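You operate a simulated robot arm through the tools that you are given. There is no shell and no other tool. Be economical: measure what you need, move in short steps, check, and stop when the job is done.

The job below is to be done with a simulated two-armed robot. You get a single attempt, and the scene is never put back.

JOB
Hook up the gauge set: blue coupling on LOW, red on HIGH, then open the low and high wheels.
Fine: the caps go in the cap tray; a wheel opens only once its coupling is on.

Only the result counts: the job must be done as asked and must still hold three seconds after the hand-in. Knocking over, shifting, dropping, spilling or breaking anything else fails it. A push-on lid holds only when it is set on centred and level and pressed home; a screw cap is set on level and turned clockwise until tight.

ROBOT AND FRAMES
Two 7-joint arms with fingered hands on one trunk, on a base that drives. Base frame: it is fixed to the floor where the robot stands at the start and does not move with it; the origin is under the middle of the robot, x ahead of it, y to its left, z up; the surface under the hand at the start is at about z = 900. Units: mm, degrees, N and s.
The left shoulder is at the start at [44, 173, 1170], the right one opposite. With the tool pointing down near the work surface each hand reaches from about 380 to 780 mm from the robot's upright axis, wherever it stands, measured 20 degrees to its own side. Places, roughly: ballast knob [300, 1000, 1100]; blue nut [300, -300, 900]; blue wheel [400, 800, 1000]; cap tray [300, 100, 900]; cradle lever [-100, 800, 1100]; evac switch [200, 1100, 1100]; evac valve [100, 800, 1000]; green nut [300, -300, 900]; green wheel [-100, 1100, 1100]; grey nut [300, -400, 900]; grey wheel [0, 1100, 1100]; high port [500, 100, 900]; high wheel [500, 200, 1000]; line inlet valve [600, 100, 1000]; line outlet valve [500, -300, 1000]; low port [400, 0, 900]. Payload 3.5 kg a hand.
The tool frame of a hand sits at the grasp point between the pads (the TCP): z along the fingers, y along the line on which they close. The tips reach 25 mm beyond it. Largest opening 88 mm; the body of the gripper starts 29 mm behind the TCP. The gripper is a hand of 3 fingers: y runs from the thumb to the fingers, the wrist lies at [-13, -97, -162] in the tool frame.
Orientation is that of the tool frame in the base frame, as a unit quaternion [x, y, z, w]. With the fingers straight down and the wrist toward the robot, the tool's x, y and z point along [0, 1, 0], [1, 0, 0] and [0, 0, -1] of the base frame.

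CONTROLS
- The arms move only by the tool move_arm. It takes "left_moves", "right_moves" or both (then of equal length, played together; a hand with none holds still); each is a list of rows, each an object (a shift or turn left out is 0) with "slide": the shift along the base's x, y, z in mm, a list of three; "turn": the turn, a rotation vector about the base's x, y, z in degrees, a list of three. In form: [{"slide": [dx, dy, dz], "turn": [ax, ay, az]}, ...]. A call has 1 to 20 rows; each row shifts and turns the commanded pose from where the row before left it. Rows are played at 5 a second. More than 50 mm and 8.6 degrees between two rows, and nothing of the call is played. Where a pose cannot be reached the arm comes as near as it can. A force on the tool above 40 N (or 10 N above the force at the start of the call, whichever is more), or a blocked arm, ends the call early, and 0.2 s more pass. In this call time passes only in rows, and 0.2 s behind the last. It gives the time, the measured TCP pose, the force on the tool (base axes), the opening and the grip force at its end, in the units of the frame above (readings bear some noise), with the torque about the TCP (base axes, N m) and any sound that the robot's microphone picked up, and new pictures: "pictures" is both (left out), scene, wrist or none (wrist: the cameras of the hands that moved).
- Cameras (640 x 400 px; columns grow to the right, rows downward): "scene" is now at [134.7, -2.7, 1398.4]; the picture's right is [-0.12, -0.99, 0.01], its down [-0.70, 0.07, -0.71] and it looks along [0.71, -0.09, -0.70] (base axes); focal length 214 px, centre (320, 200). "left" rides on the left gripper at [-58, -85, -99] in its tool frame; the picture's right is [-0.67, -0.35, 0.66], its down [0.69, -0.63, 0.37] and it looks along [0.29, 0.69, 0.66] (tool axes); focal length 261 px, centre (320, 200). "right" rides on the right gripper at [58, -85, -100] in its tool frame; the picture's right is [-0.67, 0.35, -0.66], its down [-0.69, -0.63, 0.37] and it looks along [-0.28, 0.69, 0.66] (tool axes); focal length 261 px, centre (320, 200). There is no depth. A picture from a camera that has moved, and an enlarged one, comes with that camera's place and axes in the base frame and with its lens. The place of the scene camera against the robot may be out by one fixed shift of up to 18 mm in any direction.
- move_column(by): slides the trunk up (or, below 0, down) by that many mm; the arms and the scene camera ride with it, the base frame stays. It gives what a move gives, with no picture.
- steer(legs): drives the robot by 1 to 6 legs, each [ahead, left, turn to the left] in mm, mm and degrees, along the robot's own axes; the way and the turn of a leg run together, so that a leg with both is an arc; at most 1500 mm and 180 degrees a leg. The arms and the cameras ride along, it lands a little off, and it stops where it bumps. It gives what a move gives, and a new picture of the scene camera.
- set_fingers(index, middle, thumb_bend, thumb_turn, hand): sets how far each is bent, from 0 (flat) to 1 (curled in); at 0.3 the hand is open as for a grip, at 0.7 the pads meet at the TCP. One left out holds its place. A second passes; each finger stops where it meets its share of the squeeze, and holds until it gets a number again. It is the only way to open and close the hand. It gives what a move gives, with no picture; readings hold the bend of each and the force on the fingers (four entries, about 0 where the hand has none), thumb and palm. thumb_turn goes from beside the hand (0) to across from the fingers (1), as for a grip.
- turn_head(pan, tilt): turns the head with the scene camera to pan (to the left, within 86 degrees either way) and tilt (down, from -29 to 69), counted from straight ahead of the robot. It gives what a move gives, and a new picture of the scene camera.
- zoom(camera, box): a new picture of the part [left, top, right, bottom] of that camera's present view, enlarged. No time passes.
- job_done(): hands the job in; it is judged then, once.

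Work in short steps. Places have to be worked out from the pictures, the camera data and where the tool is seen: move nearer, look again, correct. Check each grasp and each placing, and mend what went wrong. You have 120 turns and 260 pictures in all, those below and enlarged ones among them. Open the grippers and draw the arms clear of the work before you hand the job in, unless the task says otherwise; then end with one line.

The tools are called after "Call:" as a command line: name --argument value ..., lists and objects as JSON in quotes. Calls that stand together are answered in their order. move_arm: Moves the arms, as the interface text tells. Its arguments: {"type":"object","properties":{"left_moves":{"type":"array","items":{"type":"object","properties":{"slide":{"type":"array","items":{"type":"number"}},"turn":{"type":"array","items":{"type":"number"}}}}},"right_moves":{"type":"array","items":{"type":"object","properties":{"slide":{"type":"array","items":{"type":"number"}},"turn":{"type":"array","items":{"type":"number"}}}}},"pictures":{"type":"string","enum":["both","scene","wrist","none"]}},"required":[]} The other tools are called the same way: move_column (by) slides the trunk up or down; set_fingers (index, middle, thumb_bend, thumb_turn, hand) moves the fingers one by one; steer (legs) drives the base; turn_head (pan, tilt) turns the head that bears the scene camera; zoom (camera, box) takes an enlarged picture of a part of a camera's view; job_done () hands the job in.

At the start:

```text
clock: 0.0
left_tool_pos: [405.0, 386.4, 1272.0]
left_tool_rot: [0.707, 0.707, 0.0, -0.001]
left_wrist_force: [-0.6, 0.1, -0.3]
left_ft_torque: [0.01, 0.01, 0.0]
left_grip_width: 87.7
left_finger_force: 0.0
left_shape: jaw
left_bend: [0.3, 0.3, 0.3, 0.98]
left_finger forces: [0.0, 0.0, 0.0, 0.0, 0.0, 0.0]
right_tool_pos: [405.1, 2.2, 1222.9]
right_tool_rot: [0.707, 0.707, 0.0, 0.0]
right_wrist_force: [-0.4, -0.3, 0.0]
right_ft_torque: [0.03, 0.0, 0.0]
right_grip_width: 87.8
right_finger_force: 0.1
right_shape: jaw
right_bend: [0.3, 0.3, 0.3, 0.98]
right_finger forces: [0.1, 0.0, 0.0, 0.0, 0.1, 0.2]
trunk travel left (down, up): [-250.0, 205.0]
robot x, y, heading: [2.1, -0.4, -0.3]
head pan, tilt: [-6.9, 38.2]
```

scene: 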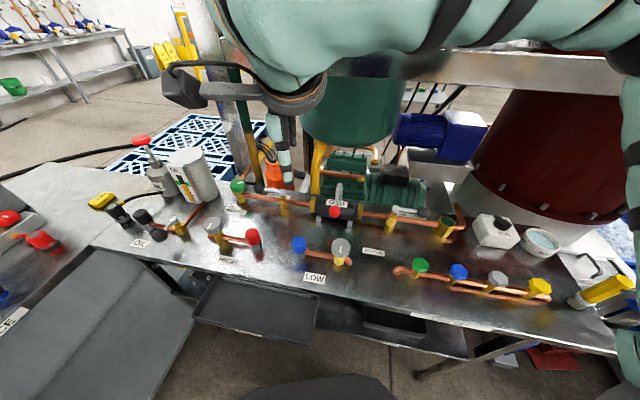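
right: 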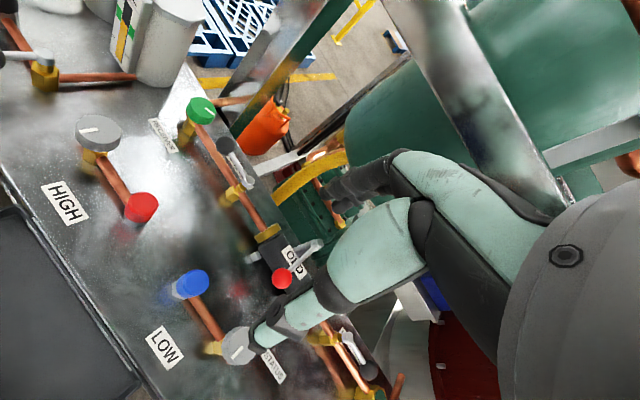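
left: 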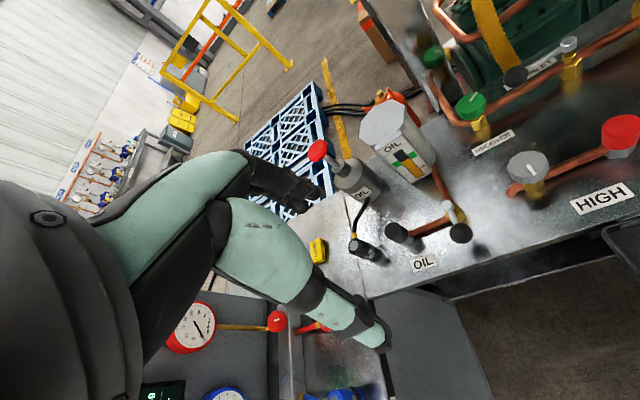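

The start pictures show the bench with the LOW and HIGH ports; the gauge set seems to be on the left. I look around with the head first.

Call:
turn_head --pan 60 --tilt 40

Call:
turn_head --pan 0 --tilt 60

Call:
turn_head --pan -55 --tilt 45

```text
clock: 1.4
left_tool_pos: [404.8, 386.4, 1270.8]
left_tool_rot: [0.707, 0.707, 0.0, 0.0]
left_wrist_force: [-0.3, 0.3, -0.9]
left_ft_torque: [-0.02, 0.03, -0.01]
left_grip_width: 87.4
left_finger_force: 0.1
left_shape: jaw
left_bend: [0.3, 0.3, 0.3, 0.98]
left_finger forces: [0.1, 0.0, 0.0, 0.1, 0.1, 0.1]
right_tool_pos: [403.8, 3.0, 1221.9]
right_tool_rot: [0.707, 0.707, 0.0, 0.0]
right_wrist_force: [-0.5, 0.0, 0.2]
right_ft_torque: [0.02, 0.0, -0.02]
right_grip_width: 87.3
right_finger_force: 0.0
right_shape: jaw
right_bend: [0.3, 0.3, 0.3, 0.98]
right_finger forces: [0.0, 0.1, 0.0, 0.0, 0.0, 0.0]
trunk travel left (down, up): [-250.0, 205.0]
robot x, y, heading: [1.3, 3.4, -0.2]
head pan, tilt: [60.0, 40.0]
camera scene: at [91.7, 81.2, 1400.6], right [0.86, -0.5, -0.1], down [-0.41, -0.56, -0.73], along [0.31, 0.66, -0.68], focal length 214 px, centre (320, 200)
```

scene: 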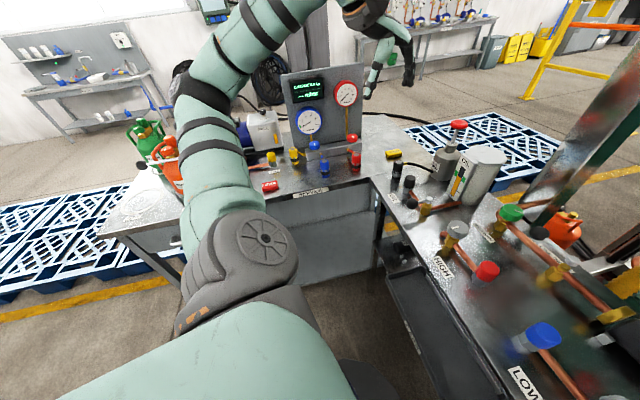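

```text
clock: 2.7
left_tool_pos: [405.8, 387.1, 1271.6]
left_tool_rot: [0.707, 0.707, 0.0, 0.0]
left_wrist_force: [1.2, 0.4, -0.6]
left_ft_torque: [-0.04, 0.03, 0.02]
left_grip_width: 87.5
left_finger_force: 0.1
left_shape: jaw
left_bend: [0.3, 0.3, 0.3, 0.98]
left_finger forces: [0.0, 0.0, 0.0, 0.1, 0.0, 0.0]
right_tool_pos: [404.5, 3.1, 1223.5]
right_tool_rot: [0.707, 0.708, 0.0, -0.001]
right_wrist_force: [0.9, 0.3, 0.4]
right_ft_torque: [0.03, 0.01, -0.04]
right_grip_width: 87.5
right_finger_force: 0.0
right_shape: jaw
right_bend: [0.3, 0.3, 0.3, 0.98]
right_finger forces: [0.0, 0.0, 0.0, 0.1, 0.0, 0.0]
trunk travel left (down, up): [-250.0, 205.0]
robot x, y, heading: [0.1, -1.2, 0.0]
head pan, tilt: [0.0, 60.0]
camera scene: at [112.7, 7.7, 1371.4], right [0.0, -1.0, 0.0], down [-0.92, 0.0, -0.4], along [0.4, 0.0, -0.92], focal length 214 px, centre (320, 200)
```

scene: 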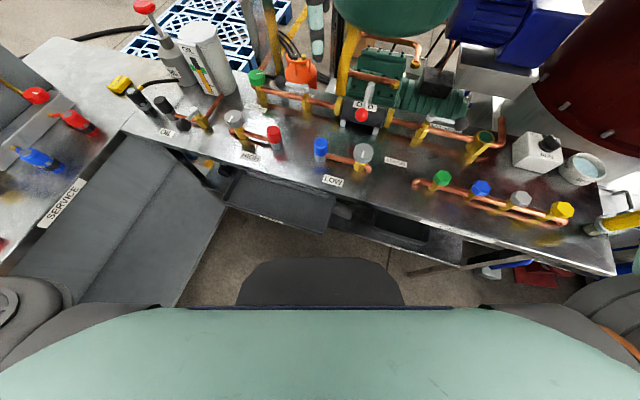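

```text
clock: 3.9
left_tool_pos: [405.2, 385.9, 1270.6]
left_tool_rot: [0.707, 0.707, -0.001, 0.0]
left_wrist_force: [-0.8, -0.9, 0.3]
left_ft_torque: [0.02, -0.03, 0.02]
left_grip_width: 87.7
left_finger_force: 0.1
left_shape: jaw
left_bend: [0.3, 0.3, 0.3, 0.98]
left_finger forces: [0.0, 0.1, 0.0, 0.0, 0.1, 0.0]
right_tool_pos: [405.3, 1.6, 1222.2]
right_tool_rot: [0.707, 0.708, 0.001, 0.0]
right_wrist_force: [0.6, 0.7, 0.1]
right_ft_torque: [0.0, -0.02, 0.02]
right_grip_width: 87.7
right_finger_force: 0.0
right_shape: jaw
right_bend: [0.3, 0.3, 0.3, 0.98]
right_finger forces: [0.0, 0.1, 0.1, 0.1, 0.1, 0.0]
trunk travel left (down, up): [-250.0, 205.0]
robot x, y, heading: [-1.5, 2.8, 0.1]
head pan, tilt: [-55.0, 45.0]
camera scene: at [95.0, -58.9, 1392.9], right [-0.81, -0.57, 0.09], down [-0.48, 0.58, -0.66], along [0.32, -0.58, -0.75], focal length 214 px, centre (320, 200)
```

scene: 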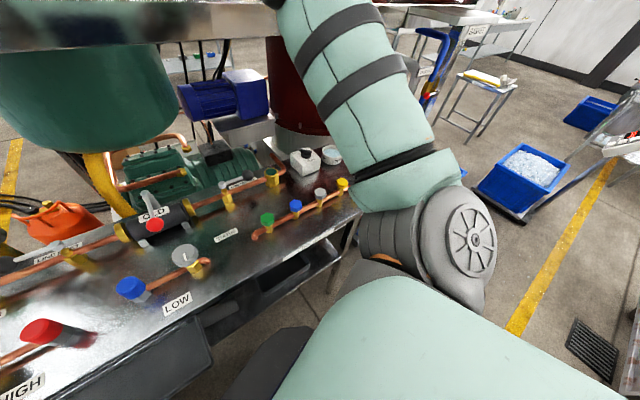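

I turn to the service table and zoom on details.

Call:
turn_head --pan 60 --tilt 40

Call:
zoom --camera "scene" --box '[230, 60, 430, 210]'

Call:
zoom --camera "scene" --box '[370, 180, 610, 380]'

```text
clock: 5.9
left_tool_pos: [405.0, 385.1, 1270.6]
left_tool_rot: [0.707, 0.707, 0.0, 0.0]
left_wrist_force: [0.8, 0.0, 0.1]
left_ft_torque: [-0.01, -0.01, -0.02]
left_grip_width: 87.6
left_finger_force: 0.1
left_shape: jaw
left_bend: [0.3, 0.3, 0.3, 0.98]
left_finger forces: [0.0, 0.0, 0.0, 0.0, 0.1, 0.0]
right_tool_pos: [404.2, 1.9, 1221.5]
right_tool_rot: [0.707, 0.707, 0.0, 0.0]
right_wrist_force: [0.2, 0.9, 0.1]
right_ft_torque: [0.03, 0.01, -0.03]
right_grip_width: 87.7
right_finger_force: 0.2
right_shape: jaw
right_bend: [0.3, 0.3, 0.3, 0.98]
right_finger forces: [0.0, 0.0, 0.0, 0.0, 0.1, 0.0]
trunk travel left (down, up): [-250.0, 205.0]
robot x, y, heading: [1.1, -3.8, 0.0]
head pan, tilt: [60.0, 40.0]
camera scene: at [91.7, 81.2, 1400.6], right [0.86, -0.5, -0.1], down [-0.41, -0.56, -0.73], along [0.31, 0.66, -0.68], focal length 214 px, centre (320, 200)
```

scene: 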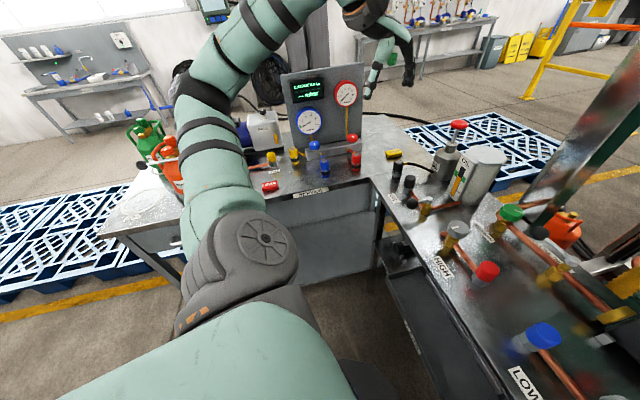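

```text
2.67 times, centred on (330, 135) of scene
camera zoom: at [91.7, 81.2, 1400.6], right [0.86, -0.5, -0.1], down [-0.41, -0.56, -0.73], along [0.31, 0.66, -0.68], focal length 572 px, centre (293, 373)
```

zoom: 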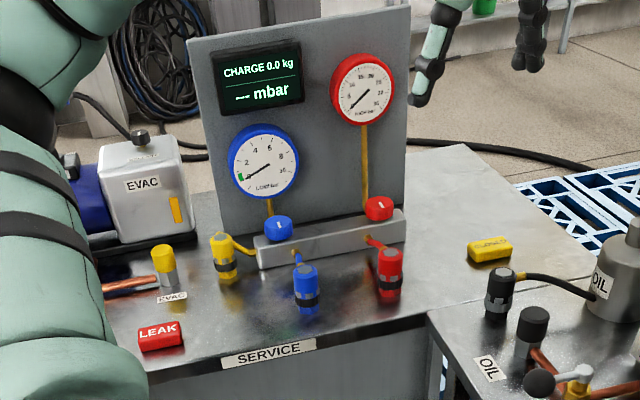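

```text
2.00 times, centred on (490, 280) of scene
camera zoom: at [91.7, 81.2, 1400.6], right [0.86, -0.5, -0.1], down [-0.41, -0.56, -0.73], along [0.31, 0.66, -0.68], focal length 429 px, centre (-20, 40)
```

zoom: 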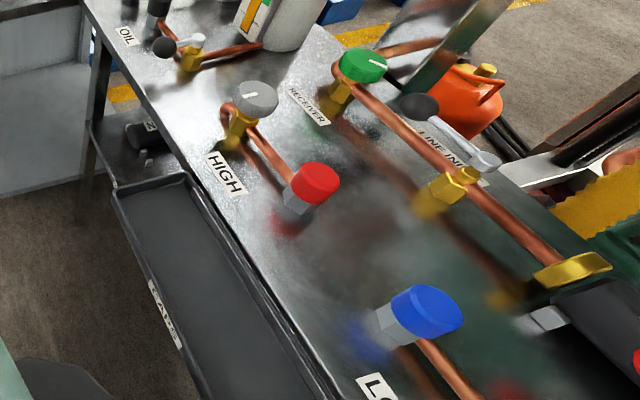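

I zoom from both wrist cameras on the LOW and HIGH ports for the shape of caps and wheels.

Call:
zoom --camera "right" --box '[130, 240, 290, 370]'

Call:
zoom --camera "right" --box '[40, 100, 200, 240]'

```text
3.08 times, centred on (210, 305) of right
camera zoom: at [321.0, 61.1, 1323.0], right [0.35, -0.67, 0.66], down [-0.63, -0.69, -0.37], along [0.69, -0.28, -0.66], focal length 802 px, centre (658, -123)
```

zoom: 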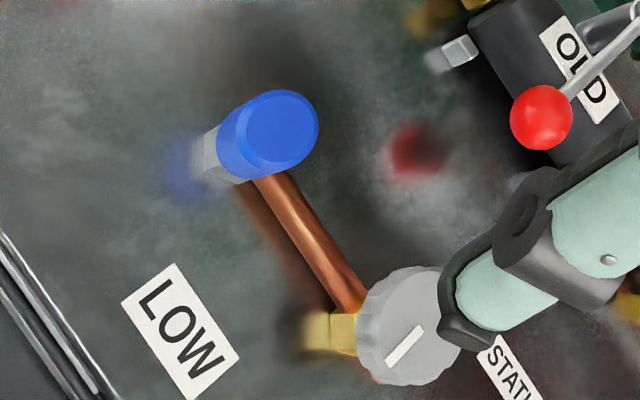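

```text
2.86 times, centred on (120, 170) of right
camera zoom: at [321.0, 61.1, 1323.0], right [0.35, -0.67, 0.66], down [-0.63, -0.69, -0.37], along [0.69, -0.28, -0.66], focal length 745 px, centre (891, 286)
```

zoom: 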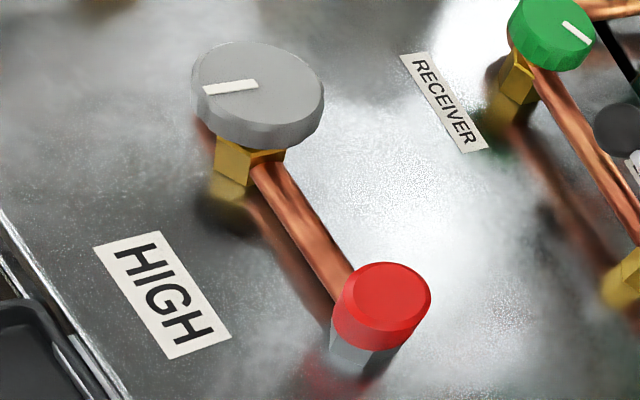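

Blue cap is estimated near [430, 3, 950], red near [467, 118, 950]. I bring the right hand above the blue cap.

Call:
move_arm --right_moves '[{"slide": [7, 0, -40]}, {"slide": [7, 0, -45]}, {"slide": [6, 0, -45]}, {"slide": [6, 0, -40]}, {"slide": [0, 0, -30]}]'

Call:
turn_head --pan 0 --tilt 55

```text
clock: 7.1
left_tool_pos: [406.7, 387.1, 1270.3]
left_tool_rot: [0.708, 0.707, 0.0, 0.0]
left_wrist_force: [-0.6, -0.6, 0.0]
left_ft_torque: [0.01, 0.0, 0.03]
left_grip_width: 87.7
left_finger_force: 0.1
left_shape: jaw
left_bend: [0.3, 0.3, 0.3, 0.98]
left_finger forces: [0.0, 0.0, 0.0, 0.0, 0.0, 0.0]
right_tool_pos: [429.1, 4.2, 1022.1]
right_tool_rot: [0.707, 0.707, 0.001, -0.002]
right_wrist_force: [0.4, -0.5, -0.5]
right_ft_torque: [0.0, 0.03, -0.04]
right_grip_width: 87.9
right_finger_force: 0.1
right_shape: jaw
right_bend: [0.3, 0.3, 0.3, 0.98]
right_finger forces: [0.1, 0.0, 0.0, 0.1, 0.0, 0.0]
trunk travel left (down, up): [-250.0, 205.0]
robot x, y, heading: [-2.1, -1.1, -0.1]
head pan, tilt: [60.0, 40.0]
camera scene: at [92.2, 81.4, 1400.6], right [0.86, -0.5, -0.1], down [-0.41, -0.56, -0.72], along [0.31, 0.66, -0.68], focal length 214 px, centre (320, 200)
camera right: at [345.5, 60.3, 1122.5], right [0.35, -0.67, 0.65], down [-0.63, -0.69, -0.37], along [0.69, -0.28, -0.66], focal length 261 px, centre (320, 200)
```

scene: 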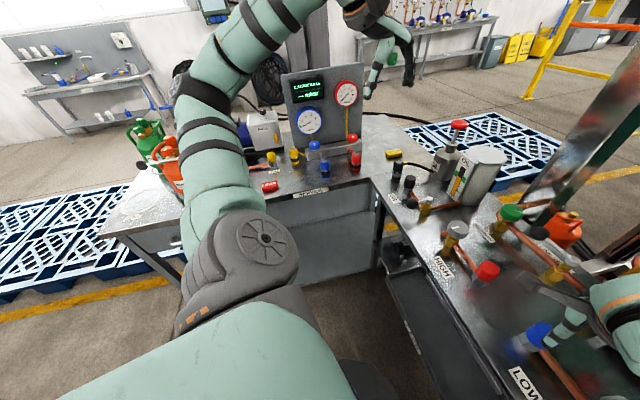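
right: 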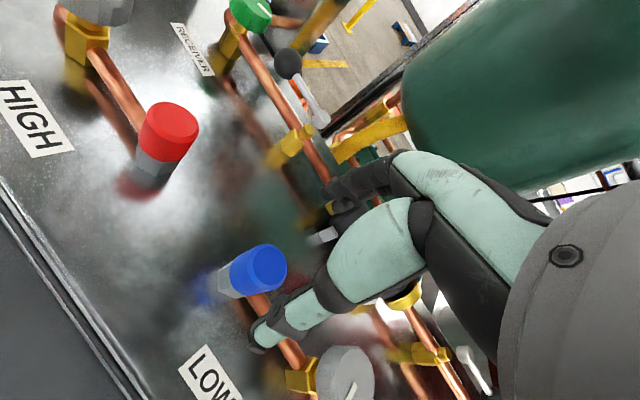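

```text
clock: 8.4
left_tool_pos: [404.6, 386.6, 1270.4]
left_tool_rot: [0.707, 0.707, 0.0, 0.001]
left_wrist_force: [-0.2, -0.2, 0.7]
left_ft_torque: [0.01, -0.01, 0.03]
left_grip_width: 87.7
left_finger_force: 0.0
left_shape: jaw
left_bend: [0.3, 0.3, 0.3, 0.98]
left_finger forces: [0.0, 0.1, 0.1, 0.0, 0.0, 0.0]
right_tool_pos: [430.0, 2.5, 1021.6]
right_tool_rot: [0.707, 0.707, 0.0, 0.0]
right_wrist_force: [-0.8, -0.5, 0.7]
right_ft_torque: [0.04, -0.01, -0.04]
right_grip_width: 87.9
right_finger_force: 0.1
right_shape: jaw
right_bend: [0.3, 0.3, 0.3, 0.98]
right_finger forces: [0.0, 0.0, 0.1, 0.0, 0.1, 0.0]
trunk travel left (down, up): [-250.0, 205.0]
robot x, y, heading: [-6.7, 0.3, -0.1]
head pan, tilt: [0.0, 55.0]
camera scene: at [118.8, 7.7, 1376.8], right [0.0, -1.0, 0.0], down [-0.88, 0.0, -0.48], along [0.48, 0.0, -0.88], focal length 214 px, centre (320, 200)
```

scene: 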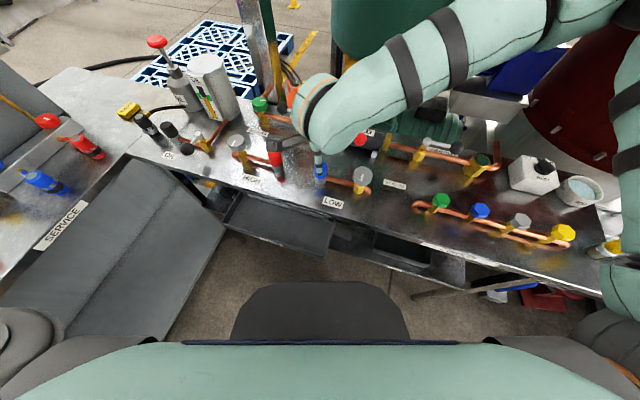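

Call:
zoom --camera "right" --box '[170, 220, 330, 320]'

Call:
zoom --camera "scene" --box '[210, 120, 400, 240]'

```text
4.00 times, centred on (250, 270) of right
camera zoom: at [345.2, 60.1, 1123.2], right [0.35, -0.67, 0.66], down [-0.63, -0.69, -0.37], along [0.69, -0.28, -0.66], focal length 1043 px, centre (600, -80)
```

zoom: 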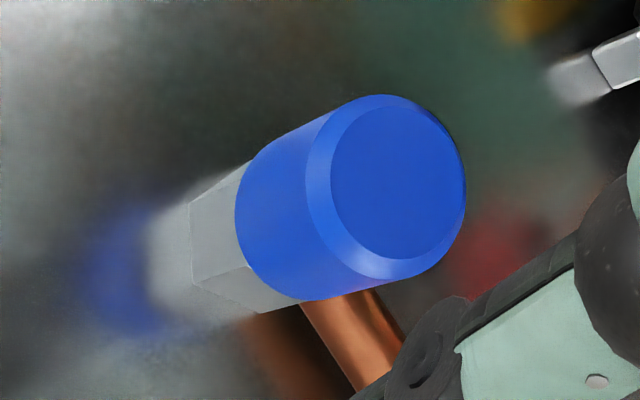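

```text
3.33 times, centred on (305, 180) of scene
camera zoom: at [118.8, 7.7, 1376.8], right [0.0, -1.0, 0.0], down [-0.88, 0.0, -0.48], along [0.48, 0.0, -0.88], focal length 715 px, centre (370, 267)
```

zoom: 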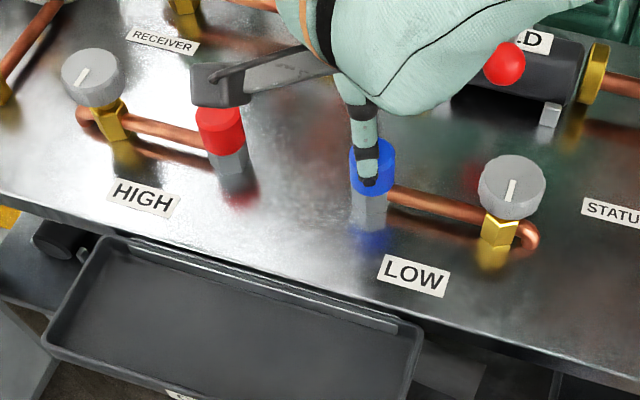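

Blue cap axis is about [421, 7], top about z 978, diameter about 28. I descend over it, pre-turned 32° clockwise, to TCP z 962.

Call:
move_arm --right_moves '[{"slide": [-4, 2, 0], "turn": [0, 0, -8]}, {"slide": [-5, 3, -10], "turn": [0, 0, -8]}, {"slide": [0, 0, -25], "turn": [0, 0, -8]}, {"slide": [0, 0, -25], "turn": [0, 0, -8]}]'

Call:
zoom --camera "scene" --box '[210, 120, 400, 240]'

```text
clock: 9.4
left_tool_pos: [406.2, 388.4, 1270.7]
left_tool_rot: [0.707, 0.707, 0.0, 0.0]
left_wrist_force: [-0.4, 0.2, 0.2]
left_ft_torque: [-0.02, 0.01, -0.01]
left_grip_width: 87.7
left_finger_force: 0.0
left_shape: jaw
left_bend: [0.3, 0.3, 0.3, 0.98]
left_finger forces: [0.0, 0.0, 0.0, 0.0, 0.1, 0.0]
right_tool_pos: [421.3, 6.3, 962.6]
right_tool_rot: [0.875, 0.485, 0.0, 0.001]
right_wrist_force: [0.4, -0.1, -0.9]
right_ft_torque: [-0.01, 0.0, -0.01]
right_grip_width: 87.5
right_finger_force: 0.0
right_shape: jaw
right_bend: [0.3, 0.3, 0.3, 0.98]
right_finger forces: [0.1, 0.1, 0.1, 0.0, 0.1, 0.0]
trunk travel left (down, up): [-250.0, 205.0]
robot x, y, heading: [2.0, 2.3, 0.0]
head pan, tilt: [0.0, 55.0]
camera scene: at [118.9, 8.7, 1376.7], right [0.0, -1.0, 0.0], down [-0.88, 0.0, -0.48], along [0.48, 0.0, -0.88], focal length 214 px, centre (320, 200)
camera right: at [381.2, 102.4, 1061.9], right [-0.06, -0.75, 0.66], down [-0.9, -0.25, -0.37], along [0.44, -0.61, -0.66], focal length 261 px, centre (320, 200)
```

scene: 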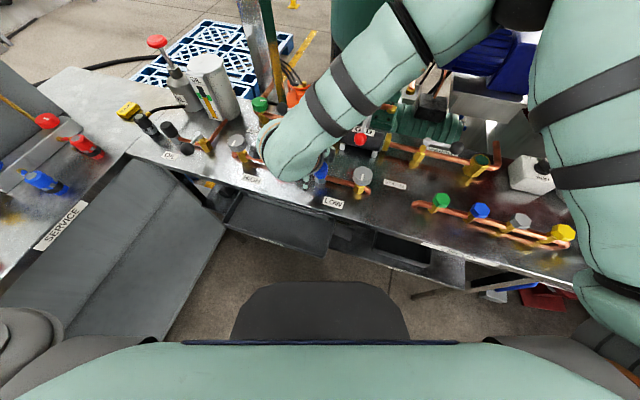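
right: 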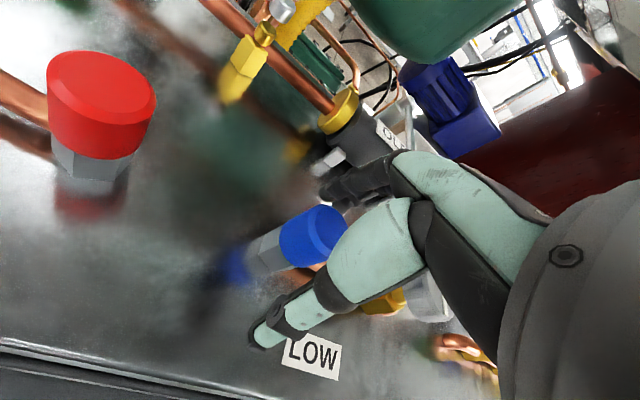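

```text
3.33 times, centred on (305, 180) of scene
camera zoom: at [118.9, 8.7, 1376.7], right [0.0, -1.0, 0.0], down [-0.88, 0.0, -0.48], along [0.48, 0.0, -0.88], focal length 715 px, centre (370, 267)
```

zoom: 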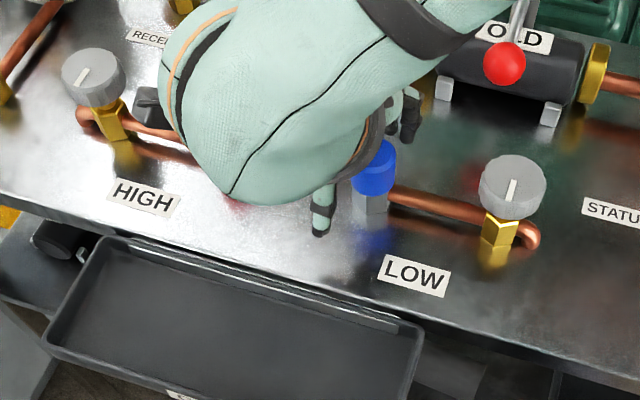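

Re-triangulating from the two wrist views, the cap top is at about [436, -3, 951], lower than I thought. I shift and descend to TCP z 932.

Call:
move_arm --right_moves '[{"slide": [8, -5, 5]}, {"slide": [7, -5, 0]}, {"slide": [0, 0, -18]}, {"slide": [0, 0, -18]}]' --pictures "wrist"

Call:
zoom --camera "scene" --box '[250, 130, 400, 230]'

```text
clock: 10.4
left_tool_pos: [405.8, 386.0, 1270.8]
left_tool_rot: [0.708, 0.707, 0.0, 0.0]
left_wrist_force: [-0.8, -0.2, 0.6]
left_ft_torque: [-0.04, 0.02, -0.04]
left_grip_width: 87.7
left_finger_force: 0.1
left_shape: jaw
left_bend: [0.3, 0.3, 0.3, 0.98]
left_finger forces: [0.0, 0.0, 0.0, 0.1, 0.1, 0.0]
right_tool_pos: [436.0, -3.6, 932.6]
right_tool_rot: [0.875, 0.485, 0.0, 0.0]
right_wrist_force: [-0.2, 0.4, 0.9]
right_ft_torque: [-0.02, -0.01, 0.0]
right_grip_width: 87.6
right_finger_force: 0.1
right_shape: jaw
right_bend: [0.3, 0.3, 0.3, 0.98]
right_finger forces: [0.1, 0.0, 0.1, 0.1, 0.0, 0.0]
trunk travel left (down, up): [-250.0, 205.0]
robot x, y, heading: [1.4, 1.4, -0.1]
head pan, tilt: [0.0, 55.0]
camera right: at [395.8, 90.6, 1032.6], right [-0.06, -0.75, 0.66], down [-0.9, -0.25, -0.37], along [0.44, -0.61, -0.66], focal length 261 px, centre (320, 200)
```

right: 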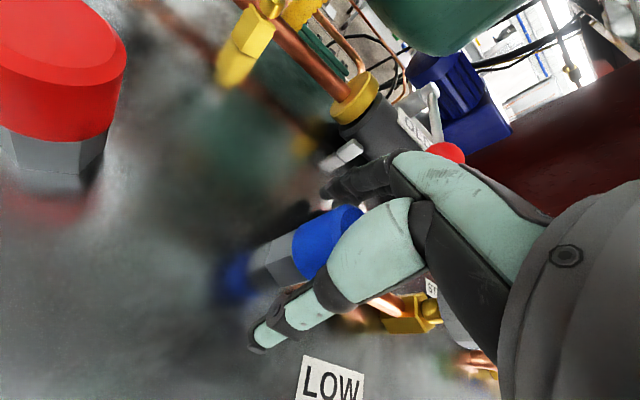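

```text
4.00 times, centred on (325, 180) of scene
camera zoom: at [119.1, 7.8, 1376.7], right [0.0, -1.0, 0.0], down [-0.88, 0.0, -0.48], along [0.48, 0.0, -0.88], focal length 858 px, centre (300, 280)
```

zoom: 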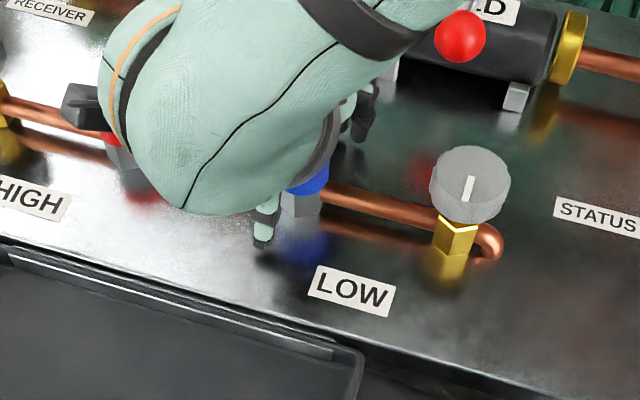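

The cap lies between thumb and fingers. Close the right hand.

Call:
set_fingers --hand "right" --index 0.75 --middle 0.75 --thumb_bend 0.75 --thumb_turn 1

Call:
zoom --camera "right" --box '[200, 150, 440, 350]'

```text
clock: 11.4
left_tool_pos: [406.2, 385.8, 1270.6]
left_tool_rot: [0.707, 0.708, 0.0, 0.0]
left_wrist_force: [-0.1, 0.3, 0.0]
left_ft_torque: [0.0, -0.03, 0.01]
left_grip_width: 87.7
left_finger_force: 0.0
left_shape: jaw
left_bend: [0.3, 0.3, 0.3, 0.98]
left_finger forces: [0.0, 0.0, 0.0, 0.0, 0.0, 0.1]
right_tool_pos: [435.6, -4.7, 932.0]
right_tool_rot: [0.874, 0.485, 0.0, 0.0]
right_wrist_force: [0.5, -0.5, -7.6]
right_ft_torque: [0.03, 0.05, 0.0]
right_grip_width: 22.8
right_finger_force: 16.9
right_shape: fingers
right_bend: [0.72, 0.64, 0.57, 1.0]
right_finger forces: [9.5, 8.0, 0.1, 0.1, 16.1, 0.0]
trunk travel left (down, up): [-250.0, 205.0]
robot x, y, heading: [2.2, -1.7, 0.1]
head pan, tilt: [0.0, 55.0]
```

```text
2.00 times, centred on (320, 250) of right
camera zoom: at [396.3, 90.2, 1032.2], right [-0.06, -0.75, 0.66], down [-0.9, -0.25, -0.36], along [0.44, -0.61, -0.66], focal length 521 px, centre (320, 100)
```

zoom: 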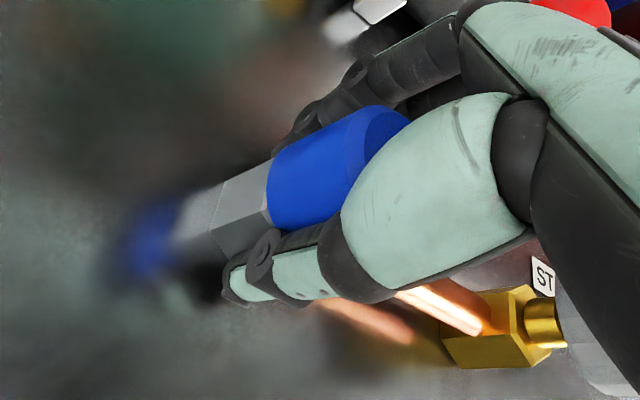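

Good grip (about 17 N). Now turn counter-clockwise 32° and see the torque and whether it gives.

Call:
move_arm --right_moves '[{"turn": [0, 0, 8]}, {"turn": [0, 0, 8]}, {"turn": [0, 0, 8]}, {"turn": [0, 0, 8]}]' --pictures "wrist"

```text
clock: 12.4
left_tool_pos: [406.0, 384.4, 1271.5]
left_tool_rot: [0.707, 0.707, 0.001, -0.001]
left_wrist_force: [0.0, 0.0, 0.4]
left_ft_torque: [-0.01, 0.03, 0.01]
left_grip_width: 87.7
left_finger_force: 0.1
left_shape: jaw
left_bend: [0.3, 0.3, 0.3, 0.98]
left_finger forces: [0.0, 0.0, 0.1, 0.1, 0.0, 0.0]
right_tool_pos: [436.2, -3.6, 931.0]
right_tool_rot: [0.706, 0.708, 0.0, -0.001]
right_wrist_force: [4.3, -9.8, -0.3]
right_ft_torque: [-0.27, -0.11, -0.38]
right_grip_width: 22.0
right_finger_force: 21.2
right_shape: fingers
right_bend: [0.73, 0.72, 0.59, 0.95]
right_finger forces: [12.1, 12.7, 0.0, 0.0, 18.4, 0.0]
trunk travel left (down, up): [-250.0, 205.0]
robot x, y, heading: [-2.6, -2.2, 0.2]
head pan, tilt: [0.0, 55.0]
camera right: at [353.5, 54.2, 1032.3], right [0.35, -0.67, 0.65], down [-0.63, -0.69, -0.37], along [0.7, -0.28, -0.66], focal length 261 px, centre (320, 200)
```

right: 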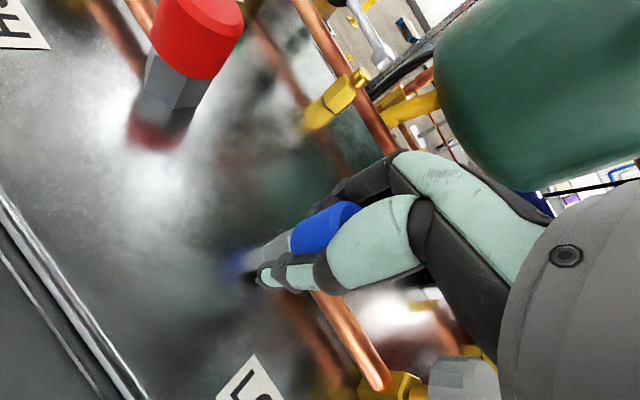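

Some resisting torque, 0.38 N m; continue turning another 56°.

Call:
move_arm --right_moves '[{"turn": [0, 0, 8]}, {"turn": [0, 0, 8]}, {"turn": [0, 0, 8]}, {"turn": [0, 0, 8]}, {"turn": [0, 0, 8]}, {"turn": [0, 0, 8]}, {"turn": [0, 0, 8]}]' --pictures "wrist"

Call:
zoom --camera "right" --box '[200, 150, 440, 350]'

```text
clock: 14.0
left_tool_pos: [409.6, 383.3, 1270.3]
left_tool_rot: [0.706, 0.708, 0.0, -0.001]
left_wrist_force: [0.0, -0.3, 1.2]
left_ft_torque: [-0.02, 0.01, -0.03]
left_grip_width: 87.8
left_finger_force: 0.0
left_shape: jaw
left_bend: [0.3, 0.3, 0.3, 0.98]
left_finger forces: [0.0, 0.0, 0.0, 0.0, 0.0, 0.0]
right_tool_pos: [440.6, -3.7, 929.6]
right_tool_rot: [0.292, 0.957, 0.0, -0.002]
right_wrist_force: [20.7, -7.8, 3.6]
right_ft_torque: [-0.04, -0.46, -0.62]
right_grip_width: 20.2
right_finger_force: 33.4
right_shape: fingers
right_bend: [0.73, 0.73, 0.65, 0.88]
right_finger forces: [25.4, 18.8, 0.0, 0.0, 23.4, 0.0]
trunk travel left (down, up): [-250.0, 205.0]
robot x, y, heading: [1.8, 1.4, -0.2]
head pan, tilt: [0.0, 55.0]
camera right: at [346.4, -41.7, 1030.8], right [0.75, -0.09, 0.65], down [0.22, -0.9, -0.37], along [0.62, 0.42, -0.66], focal length 261 px, centre (320, 200)
```

right: 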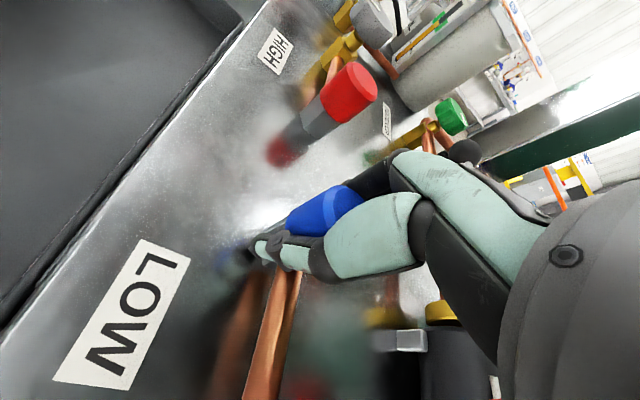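

```text
2.00 times, centred on (320, 250) of right
camera zoom: at [346.4, -41.7, 1030.8], right [0.75, -0.09, 0.65], down [0.22, -0.9, -0.37], along [0.62, 0.42, -0.66], focal length 521 px, centre (320, 100)
```

zoom: 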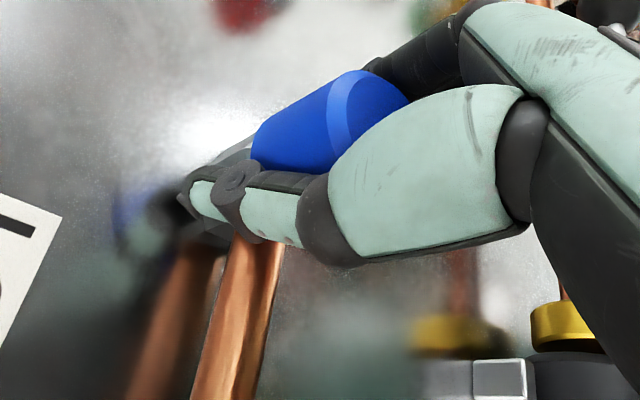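

Torque is rising and the thumb is low near the hex/pipe. I test whether the cap comes off with a straight pull.

Call:
move_arm --right_moves '[{"slide": [0, 0, 5]}, {"slide": [0, 0, 5]}, {"slide": [0, 0, 5]}, {"slide": [0, 0, 5]}]' --pictures "wrist"

Call:
zoom --camera "right" --box '[200, 150, 440, 350]'

```text
clock: 15.0
left_tool_pos: [404.3, 386.0, 1271.4]
left_tool_rot: [0.707, 0.707, 0.001, 0.0]
left_wrist_force: [-0.4, 0.8, 0.4]
left_ft_torque: [-0.02, -0.03, -0.02]
left_grip_width: 87.5
left_finger_force: 0.1
left_shape: jaw
left_bend: [0.3, 0.3, 0.3, 0.98]
left_finger forces: [0.1, 0.1, 0.0, 0.0, 0.0, 0.0]
right_tool_pos: [435.7, -1.2, 955.2]
right_tool_rot: [0.291, 0.957, 0.001, 0.001]
right_wrist_force: [7.6, 3.3, 0.3]
right_ft_torque: [0.06, -0.09, 0.0]
right_grip_width: 20.2
right_finger_force: 17.2
right_shape: fingers
right_bend: [0.73, 0.73, 0.6, 1.0]
right_finger forces: [12.3, 10.6, 0.0, 0.1, 11.6, 0.1]
trunk travel left (down, up): [-250.0, 205.0]
robot x, y, heading: [-2.4, 0.8, 0.2]
head pan, tilt: [0.0, 55.0]
camera right: at [342.0, -38.9, 1054.1], right [0.75, -0.09, 0.66], down [0.22, -0.9, -0.37], along [0.62, 0.42, -0.66], focal length 261 px, centre (320, 200)
```

right: 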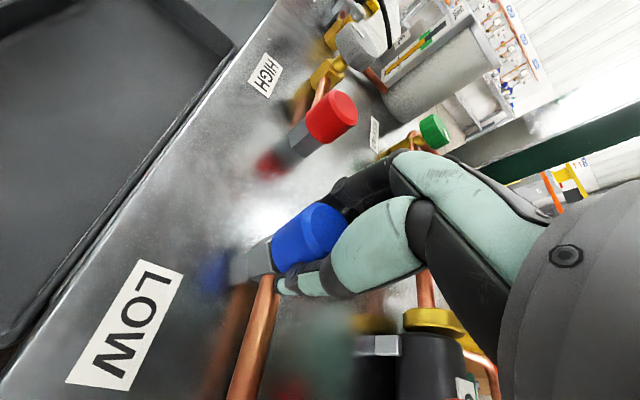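

```text
2.00 times, centred on (320, 250) of right
camera zoom: at [342.0, -38.9, 1054.1], right [0.75, -0.09, 0.66], down [0.22, -0.9, -0.37], along [0.62, 0.42, -0.66], focal length 521 px, centre (320, 100)
```

zoom: 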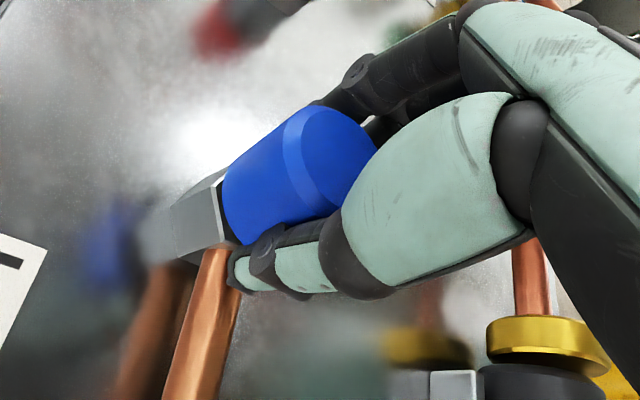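

The hand slid up the cap. Re-triangulating with the unobstructed views: cap axis [429, 2.5], top z≈965, cap spans 924–965, so I had gripped the hex too. I open, re-centre at z 948, and turn back.

Call:
set_fingers --hand "right" --index 0.3 --middle 0.3 --thumb_bend 0.3 --thumb_turn 1

Call:
move_arm --right_moves '[{"slide": [-3, 2, 0], "turn": [0, 0, -8]}, {"slide": [-4, 2, 0], "turn": [0, 0, -8]}, {"turn": [0, 0, -8]}, {"turn": [0, 0, -8]}, {"turn": [0, 0, -8]}, {"turn": [0, 0, -8]}, {"turn": [0, 0, -8]}, {"turn": [0, 0, -8]}, {"turn": [0, 0, -8]}, {"turn": [0, 0, -8]}, {"slide": [0, 0, -3], "turn": [0, 0, -8]}]' --pictures "wrist"

Call:
zoom --camera "right" --box '[200, 150, 440, 350]'

```text
clock: 16.0
left_tool_pos: [405.0, 385.7, 1270.8]
left_tool_rot: [0.707, 0.707, -0.001, 0.001]
left_wrist_force: [0.3, 0.9, 0.3]
left_ft_torque: [-0.01, -0.06, 0.01]
left_grip_width: 87.5
left_finger_force: 0.1
left_shape: jaw
left_bend: [0.3, 0.3, 0.3, 0.98]
left_finger forces: [0.0, 0.0, 0.0, 0.0, 0.0, 0.1]
right_tool_pos: [436.5, -2.8, 951.7]
right_tool_rot: [0.292, 0.957, 0.0, 0.0]
right_wrist_force: [0.0, 0.6, 0.0]
right_ft_torque: [0.01, 0.02, 0.0]
right_grip_width: 84.3
right_finger_force: 0.0
right_shape: fingers
right_bend: [0.3, 0.3, 0.3, 0.98]
right_finger forces: [0.0, 0.0, 0.0, 0.0, 0.0, 0.0]
trunk travel left (down, up): [-250.0, 205.0]
robot x, y, heading: [-1.1, -1.1, -0.3]
head pan, tilt: [0.0, 55.0]
```

```text
clock: 18.4
left_tool_pos: [404.8, 387.2, 1271.9]
left_tool_rot: [0.707, 0.707, 0.0, 0.001]
left_wrist_force: [0.1, -0.3, 0.1]
left_ft_torque: [0.0, -0.02, -0.04]
left_grip_width: 87.8
left_finger_force: 0.1
left_shape: jaw
left_bend: [0.3, 0.3, 0.3, 0.98]
left_finger forces: [0.0, 0.0, 0.1, 0.0, 0.0, 0.1]
right_tool_pos: [427.9, 2.4, 949.5]
right_tool_rot: [0.875, 0.484, 0.0, 0.002]
right_wrist_force: [0.5, -1.3, 0.1]
right_ft_torque: [-0.01, 0.01, 0.01]
right_grip_width: 84.4
right_finger_force: 0.1
right_shape: fingers
right_bend: [0.3, 0.3, 0.3, 0.98]
right_finger forces: [0.0, 0.0, 0.0, 0.0, 0.0, 0.1]
trunk travel left (down, up): [-250.0, 205.0]
robot x, y, heading: [2.3, 1.0, -0.1]
head pan, tilt: [0.0, 55.0]
camera right: at [389.6, 97.9, 1049.3], right [-0.06, -0.75, 0.66], down [-0.9, -0.25, -0.37], along [0.44, -0.61, -0.66], focal length 261 px, centre (320, 200)
```

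right: 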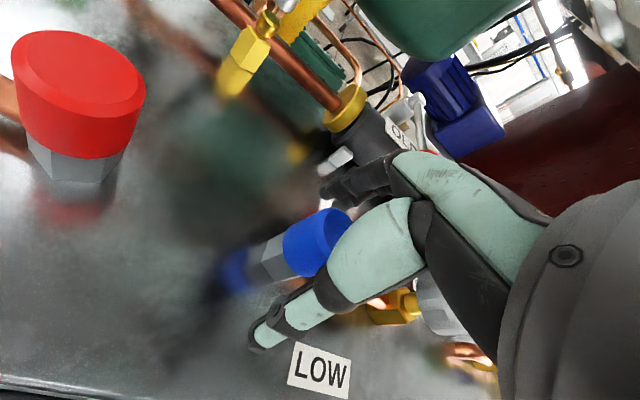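

```text
2.00 times, centred on (320, 250) of right
camera zoom: at [389.6, 97.9, 1049.3], right [-0.06, -0.75, 0.66], down [-0.9, -0.25, -0.37], along [0.44, -0.61, -0.66], focal length 521 px, centre (320, 100)
```

zoom: 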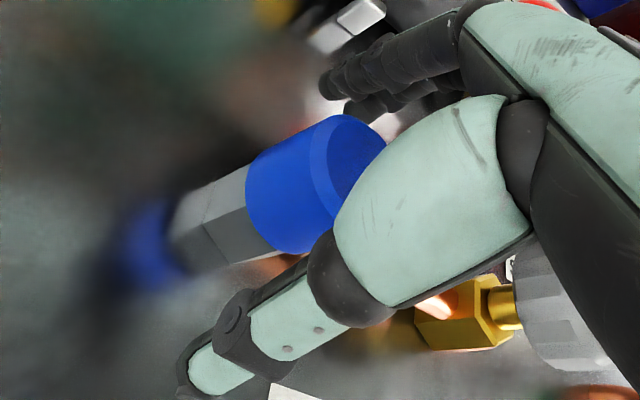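

Centering looks good. Close firmly.

Call:
set_fingers --hand "right" --index 1 --middle 1 --thumb_bend 1 --thumb_turn 1

Call:
move_arm --right_moves '[{"turn": [0, 0, 8]}, {"turn": [0, 0, 8]}, {"turn": [0, 0, 8]}, {"turn": [0, 0, 8]}]' --pictures "wrist"

Call:
zoom --camera "right" --box '[200, 150, 440, 350]'

```text
clock: 19.4
left_tool_pos: [405.3, 385.1, 1271.9]
left_tool_rot: [0.707, 0.707, 0.001, -0.001]
left_wrist_force: [0.8, -0.5, 0.4]
left_ft_torque: [0.0, -0.01, 0.0]
left_grip_width: 87.8
left_finger_force: 0.0
left_shape: jaw
left_bend: [0.3, 0.3, 0.3, 0.98]
left_finger forces: [0.0, 0.1, 0.0, 0.0, 0.1, 0.0]
right_tool_pos: [430.6, -0.6, 949.3]
right_tool_rot: [0.875, 0.485, 0.0, -0.001]
right_wrist_force: [-1.0, -5.7, -3.1]
right_ft_torque: [-0.12, -0.04, 0.02]
right_grip_width: 21.3
right_finger_force: 29.0
right_shape: fingers
right_bend: [0.53, 0.59, 0.63, 1.0]
right_finger forces: [15.3, 14.5, 0.0, 0.0, 28.1, 0.0]
trunk travel left (down, up): [-250.0, 205.0]
robot x, y, heading: [0.2, -0.2, 0.2]
head pan, tilt: [0.0, 55.0]
```

```text
clock: 20.4
left_tool_pos: [405.5, 381.2, 1272.9]
left_tool_rot: [0.707, 0.707, 0.002, -0.001]
left_wrist_force: [0.6, 0.2, 1.5]
left_ft_torque: [0.02, -0.02, -0.01]
left_grip_width: 87.7
left_finger_force: 0.1
left_shape: jaw
left_bend: [0.3, 0.3, 0.3, 0.98]
left_finger forces: [0.0, 0.0, 0.0, 0.1, 0.0, 0.1]
right_tool_pos: [429.0, -1.2, 949.9]
right_tool_rot: [0.707, 0.708, 0.0, -0.001]
right_wrist_force: [-2.8, -19.0, 1.1]
right_ft_torque: [-0.53, -0.09, -0.2]
right_grip_width: 20.9
right_finger_force: 32.7
right_shape: fingers
right_bend: [0.53, 0.6, 0.62, 1.0]
right_finger forces: [14.7, 19.9, 0.0, 0.1, 29.6, 0.0]
trunk travel left (down, up): [-250.0, 205.0]
robot x, y, heading: [3.1, 1.0, 0.0]
head pan, tilt: [0.0, 55.0]
camera right: at [345.5, 56.7, 1049.1], right [0.35, -0.67, 0.65], down [-0.63, -0.69, -0.37], along [0.7, -0.28, -0.66], focal length 261 px, centre (320, 200)
```

right: 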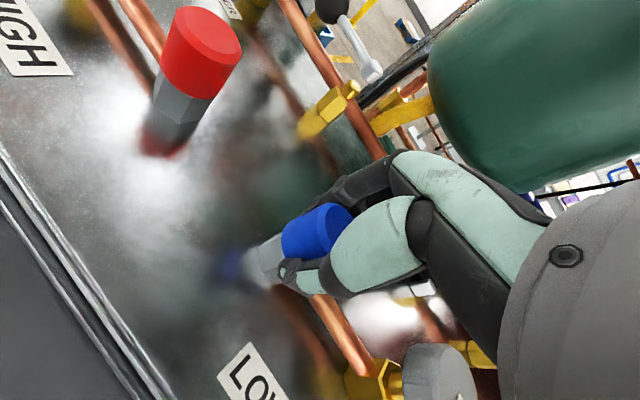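

```text
2.00 times, centred on (320, 250) of right
camera zoom: at [345.5, 56.7, 1049.1], right [0.35, -0.67, 0.65], down [-0.63, -0.69, -0.37], along [0.7, -0.28, -0.66], focal length 521 px, centre (320, 100)
```

zoom: 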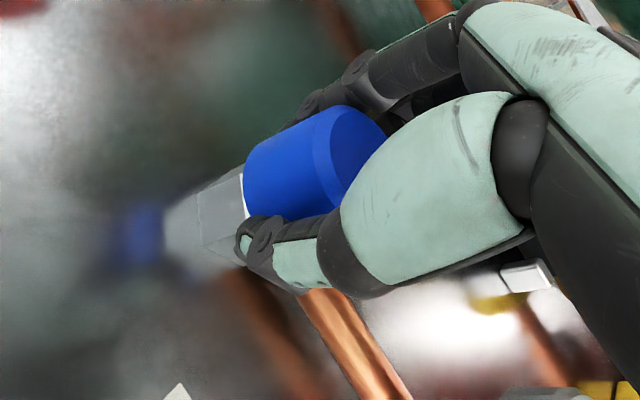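

Torque is small now and a bright thread ring shows between cap and hex; it's turning. I ease the sideways load by -3 mm in y and turn on.

Call:
move_arm --right_moves '[{"slide": [0, -2, 0.3], "turn": [0, 0, 8]}, {"slide": [0, -1, 0.3], "turn": [0, 0, 8]}, {"slide": [0, 0, 0.3], "turn": [0, 0, 8]}, {"slide": [0, 0, 0.3], "turn": [0, 0, 8]}, {"slide": [0, 0, 0.3], "turn": [0, 0, 8]}, {"slide": [0, 0, 0.3], "turn": [0, 0, 8]}, {"slide": [0, 0, 0.3], "turn": [0, 0, 8]}]' --pictures "wrist"

Call:
zoom --camera "right" --box '[200, 150, 440, 350]'

```text
clock: 22.0
left_tool_pos: [407.7, 383.2, 1272.3]
left_tool_rot: [0.707, 0.707, 0.0, -0.001]
left_wrist_force: [-0.3, -1.4, 0.4]
left_ft_torque: [-0.01, 0.02, 0.01]
left_grip_width: 87.5
left_finger_force: 0.0
left_shape: jaw
left_bend: [0.3, 0.3, 0.3, 0.98]
left_finger forces: [0.0, 0.0, 0.0, 0.0, 0.0, 0.0]
right_tool_pos: [431.0, -3.2, 951.2]
right_tool_rot: [0.291, 0.957, 0.001, -0.001]
right_wrist_force: [10.2, -11.2, -3.7]
right_ft_torque: [-0.14, -0.35, -0.1]
right_grip_width: 21.3
right_finger_force: 31.4
right_shape: fingers
right_bend: [0.53, 0.61, 0.62, 0.99]
right_finger forces: [13.9, 18.9, 0.0, 0.0, 29.2, 0.1]
trunk travel left (down, up): [-250.0, 205.0]
robot x, y, heading: [-1.8, -2.1, -0.1]
head pan, tilt: [0.0, 55.0]
camera right: at [337.7, -40.7, 1050.4], right [0.75, -0.09, 0.65], down [0.22, -0.9, -0.37], along [0.62, 0.42, -0.66], focal length 261 px, centre (320, 200)
```

right: 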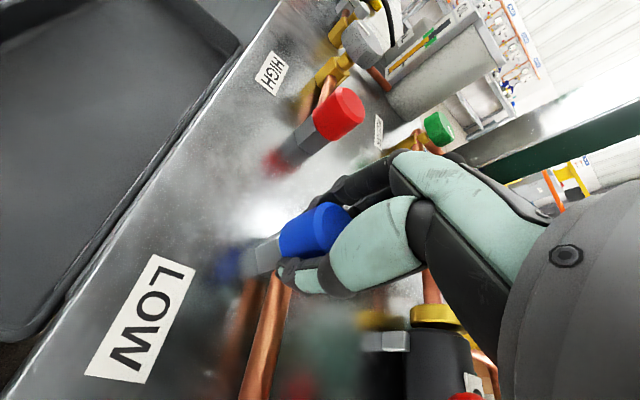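

```text
2.00 times, centred on (320, 250) of right
camera zoom: at [337.7, -40.7, 1050.4], right [0.75, -0.09, 0.65], down [0.22, -0.9, -0.37], along [0.62, 0.42, -0.66], focal length 521 px, centre (320, 100)
```

zoom: 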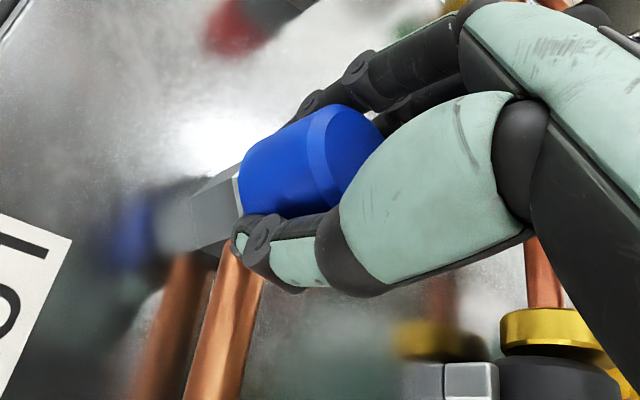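

Still turning with little torque. Continue 32° more ccw with a slight rise.

Call:
move_arm --right_moves '[{"slide": [1, -1, 0.3], "turn": [0, 0, 8]}, {"slide": [1, -1, 0.3], "turn": [0, 0, 8]}, {"slide": [0, 0, 0.3], "turn": [0, 0, 8]}, {"slide": [0, 0, 0.3], "turn": [0, 0, 8]}]' --pictures "wrist"

Call:
zoom --camera "right" --box '[200, 150, 440, 350]'

```text
clock: 23.0
left_tool_pos: [407.1, 386.4, 1269.8]
left_tool_rot: [0.708, 0.707, -0.001, 0.0]
left_wrist_force: [-0.5, 0.4, -0.3]
left_ft_torque: [0.04, -0.01, 0.01]
left_grip_width: 87.5
left_finger_force: 0.0
left_shape: jaw
left_bend: [0.3, 0.3, 0.3, 0.98]
left_finger forces: [0.0, 0.0, 0.0, 0.1, 0.0, 0.0]
right_tool_pos: [433.0, -3.1, 951.7]
right_tool_rot: [0.017, 1.0, 0.0, -0.001]
right_wrist_force: [9.9, 0.6, -7.0]
right_ft_torque: [0.12, -0.28, -0.03]
right_grip_width: 21.1
right_finger_force: 30.3
right_shape: fingers
right_bend: [0.52, 0.61, 0.64, 0.99]
right_finger forces: [15.7, 17.5, 0.0, 0.1, 27.0, 0.1]
trunk travel left (down, up): [-250.0, 205.0]
robot x, y, heading: [0.9, -3.4, 0.1]
head pan, tilt: [0.0, 55.0]
camera right: at [374.7, -85.5, 1051.3], right [0.68, 0.32, 0.65], down [0.66, -0.65, -0.37], along [0.31, 0.69, -0.66], focal length 261 px, centre (320, 200)
```

right: 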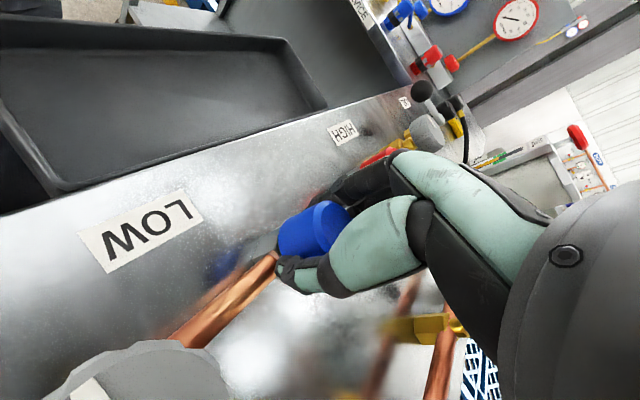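

```text
2.00 times, centred on (320, 250) of right
camera zoom: at [374.7, -85.5, 1051.3], right [0.68, 0.32, 0.65], down [0.66, -0.65, -0.37], along [0.31, 0.69, -0.66], focal length 521 px, centre (320, 100)
```

zoom: 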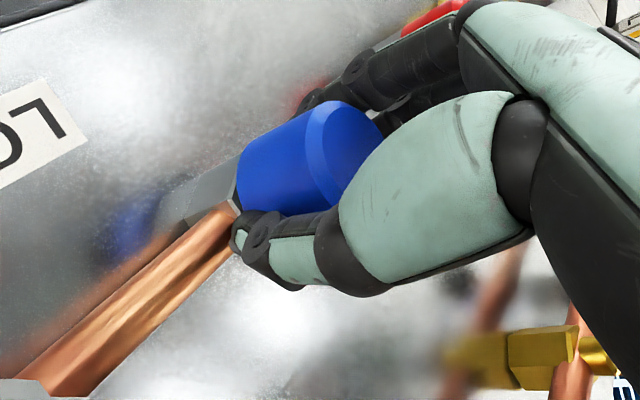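

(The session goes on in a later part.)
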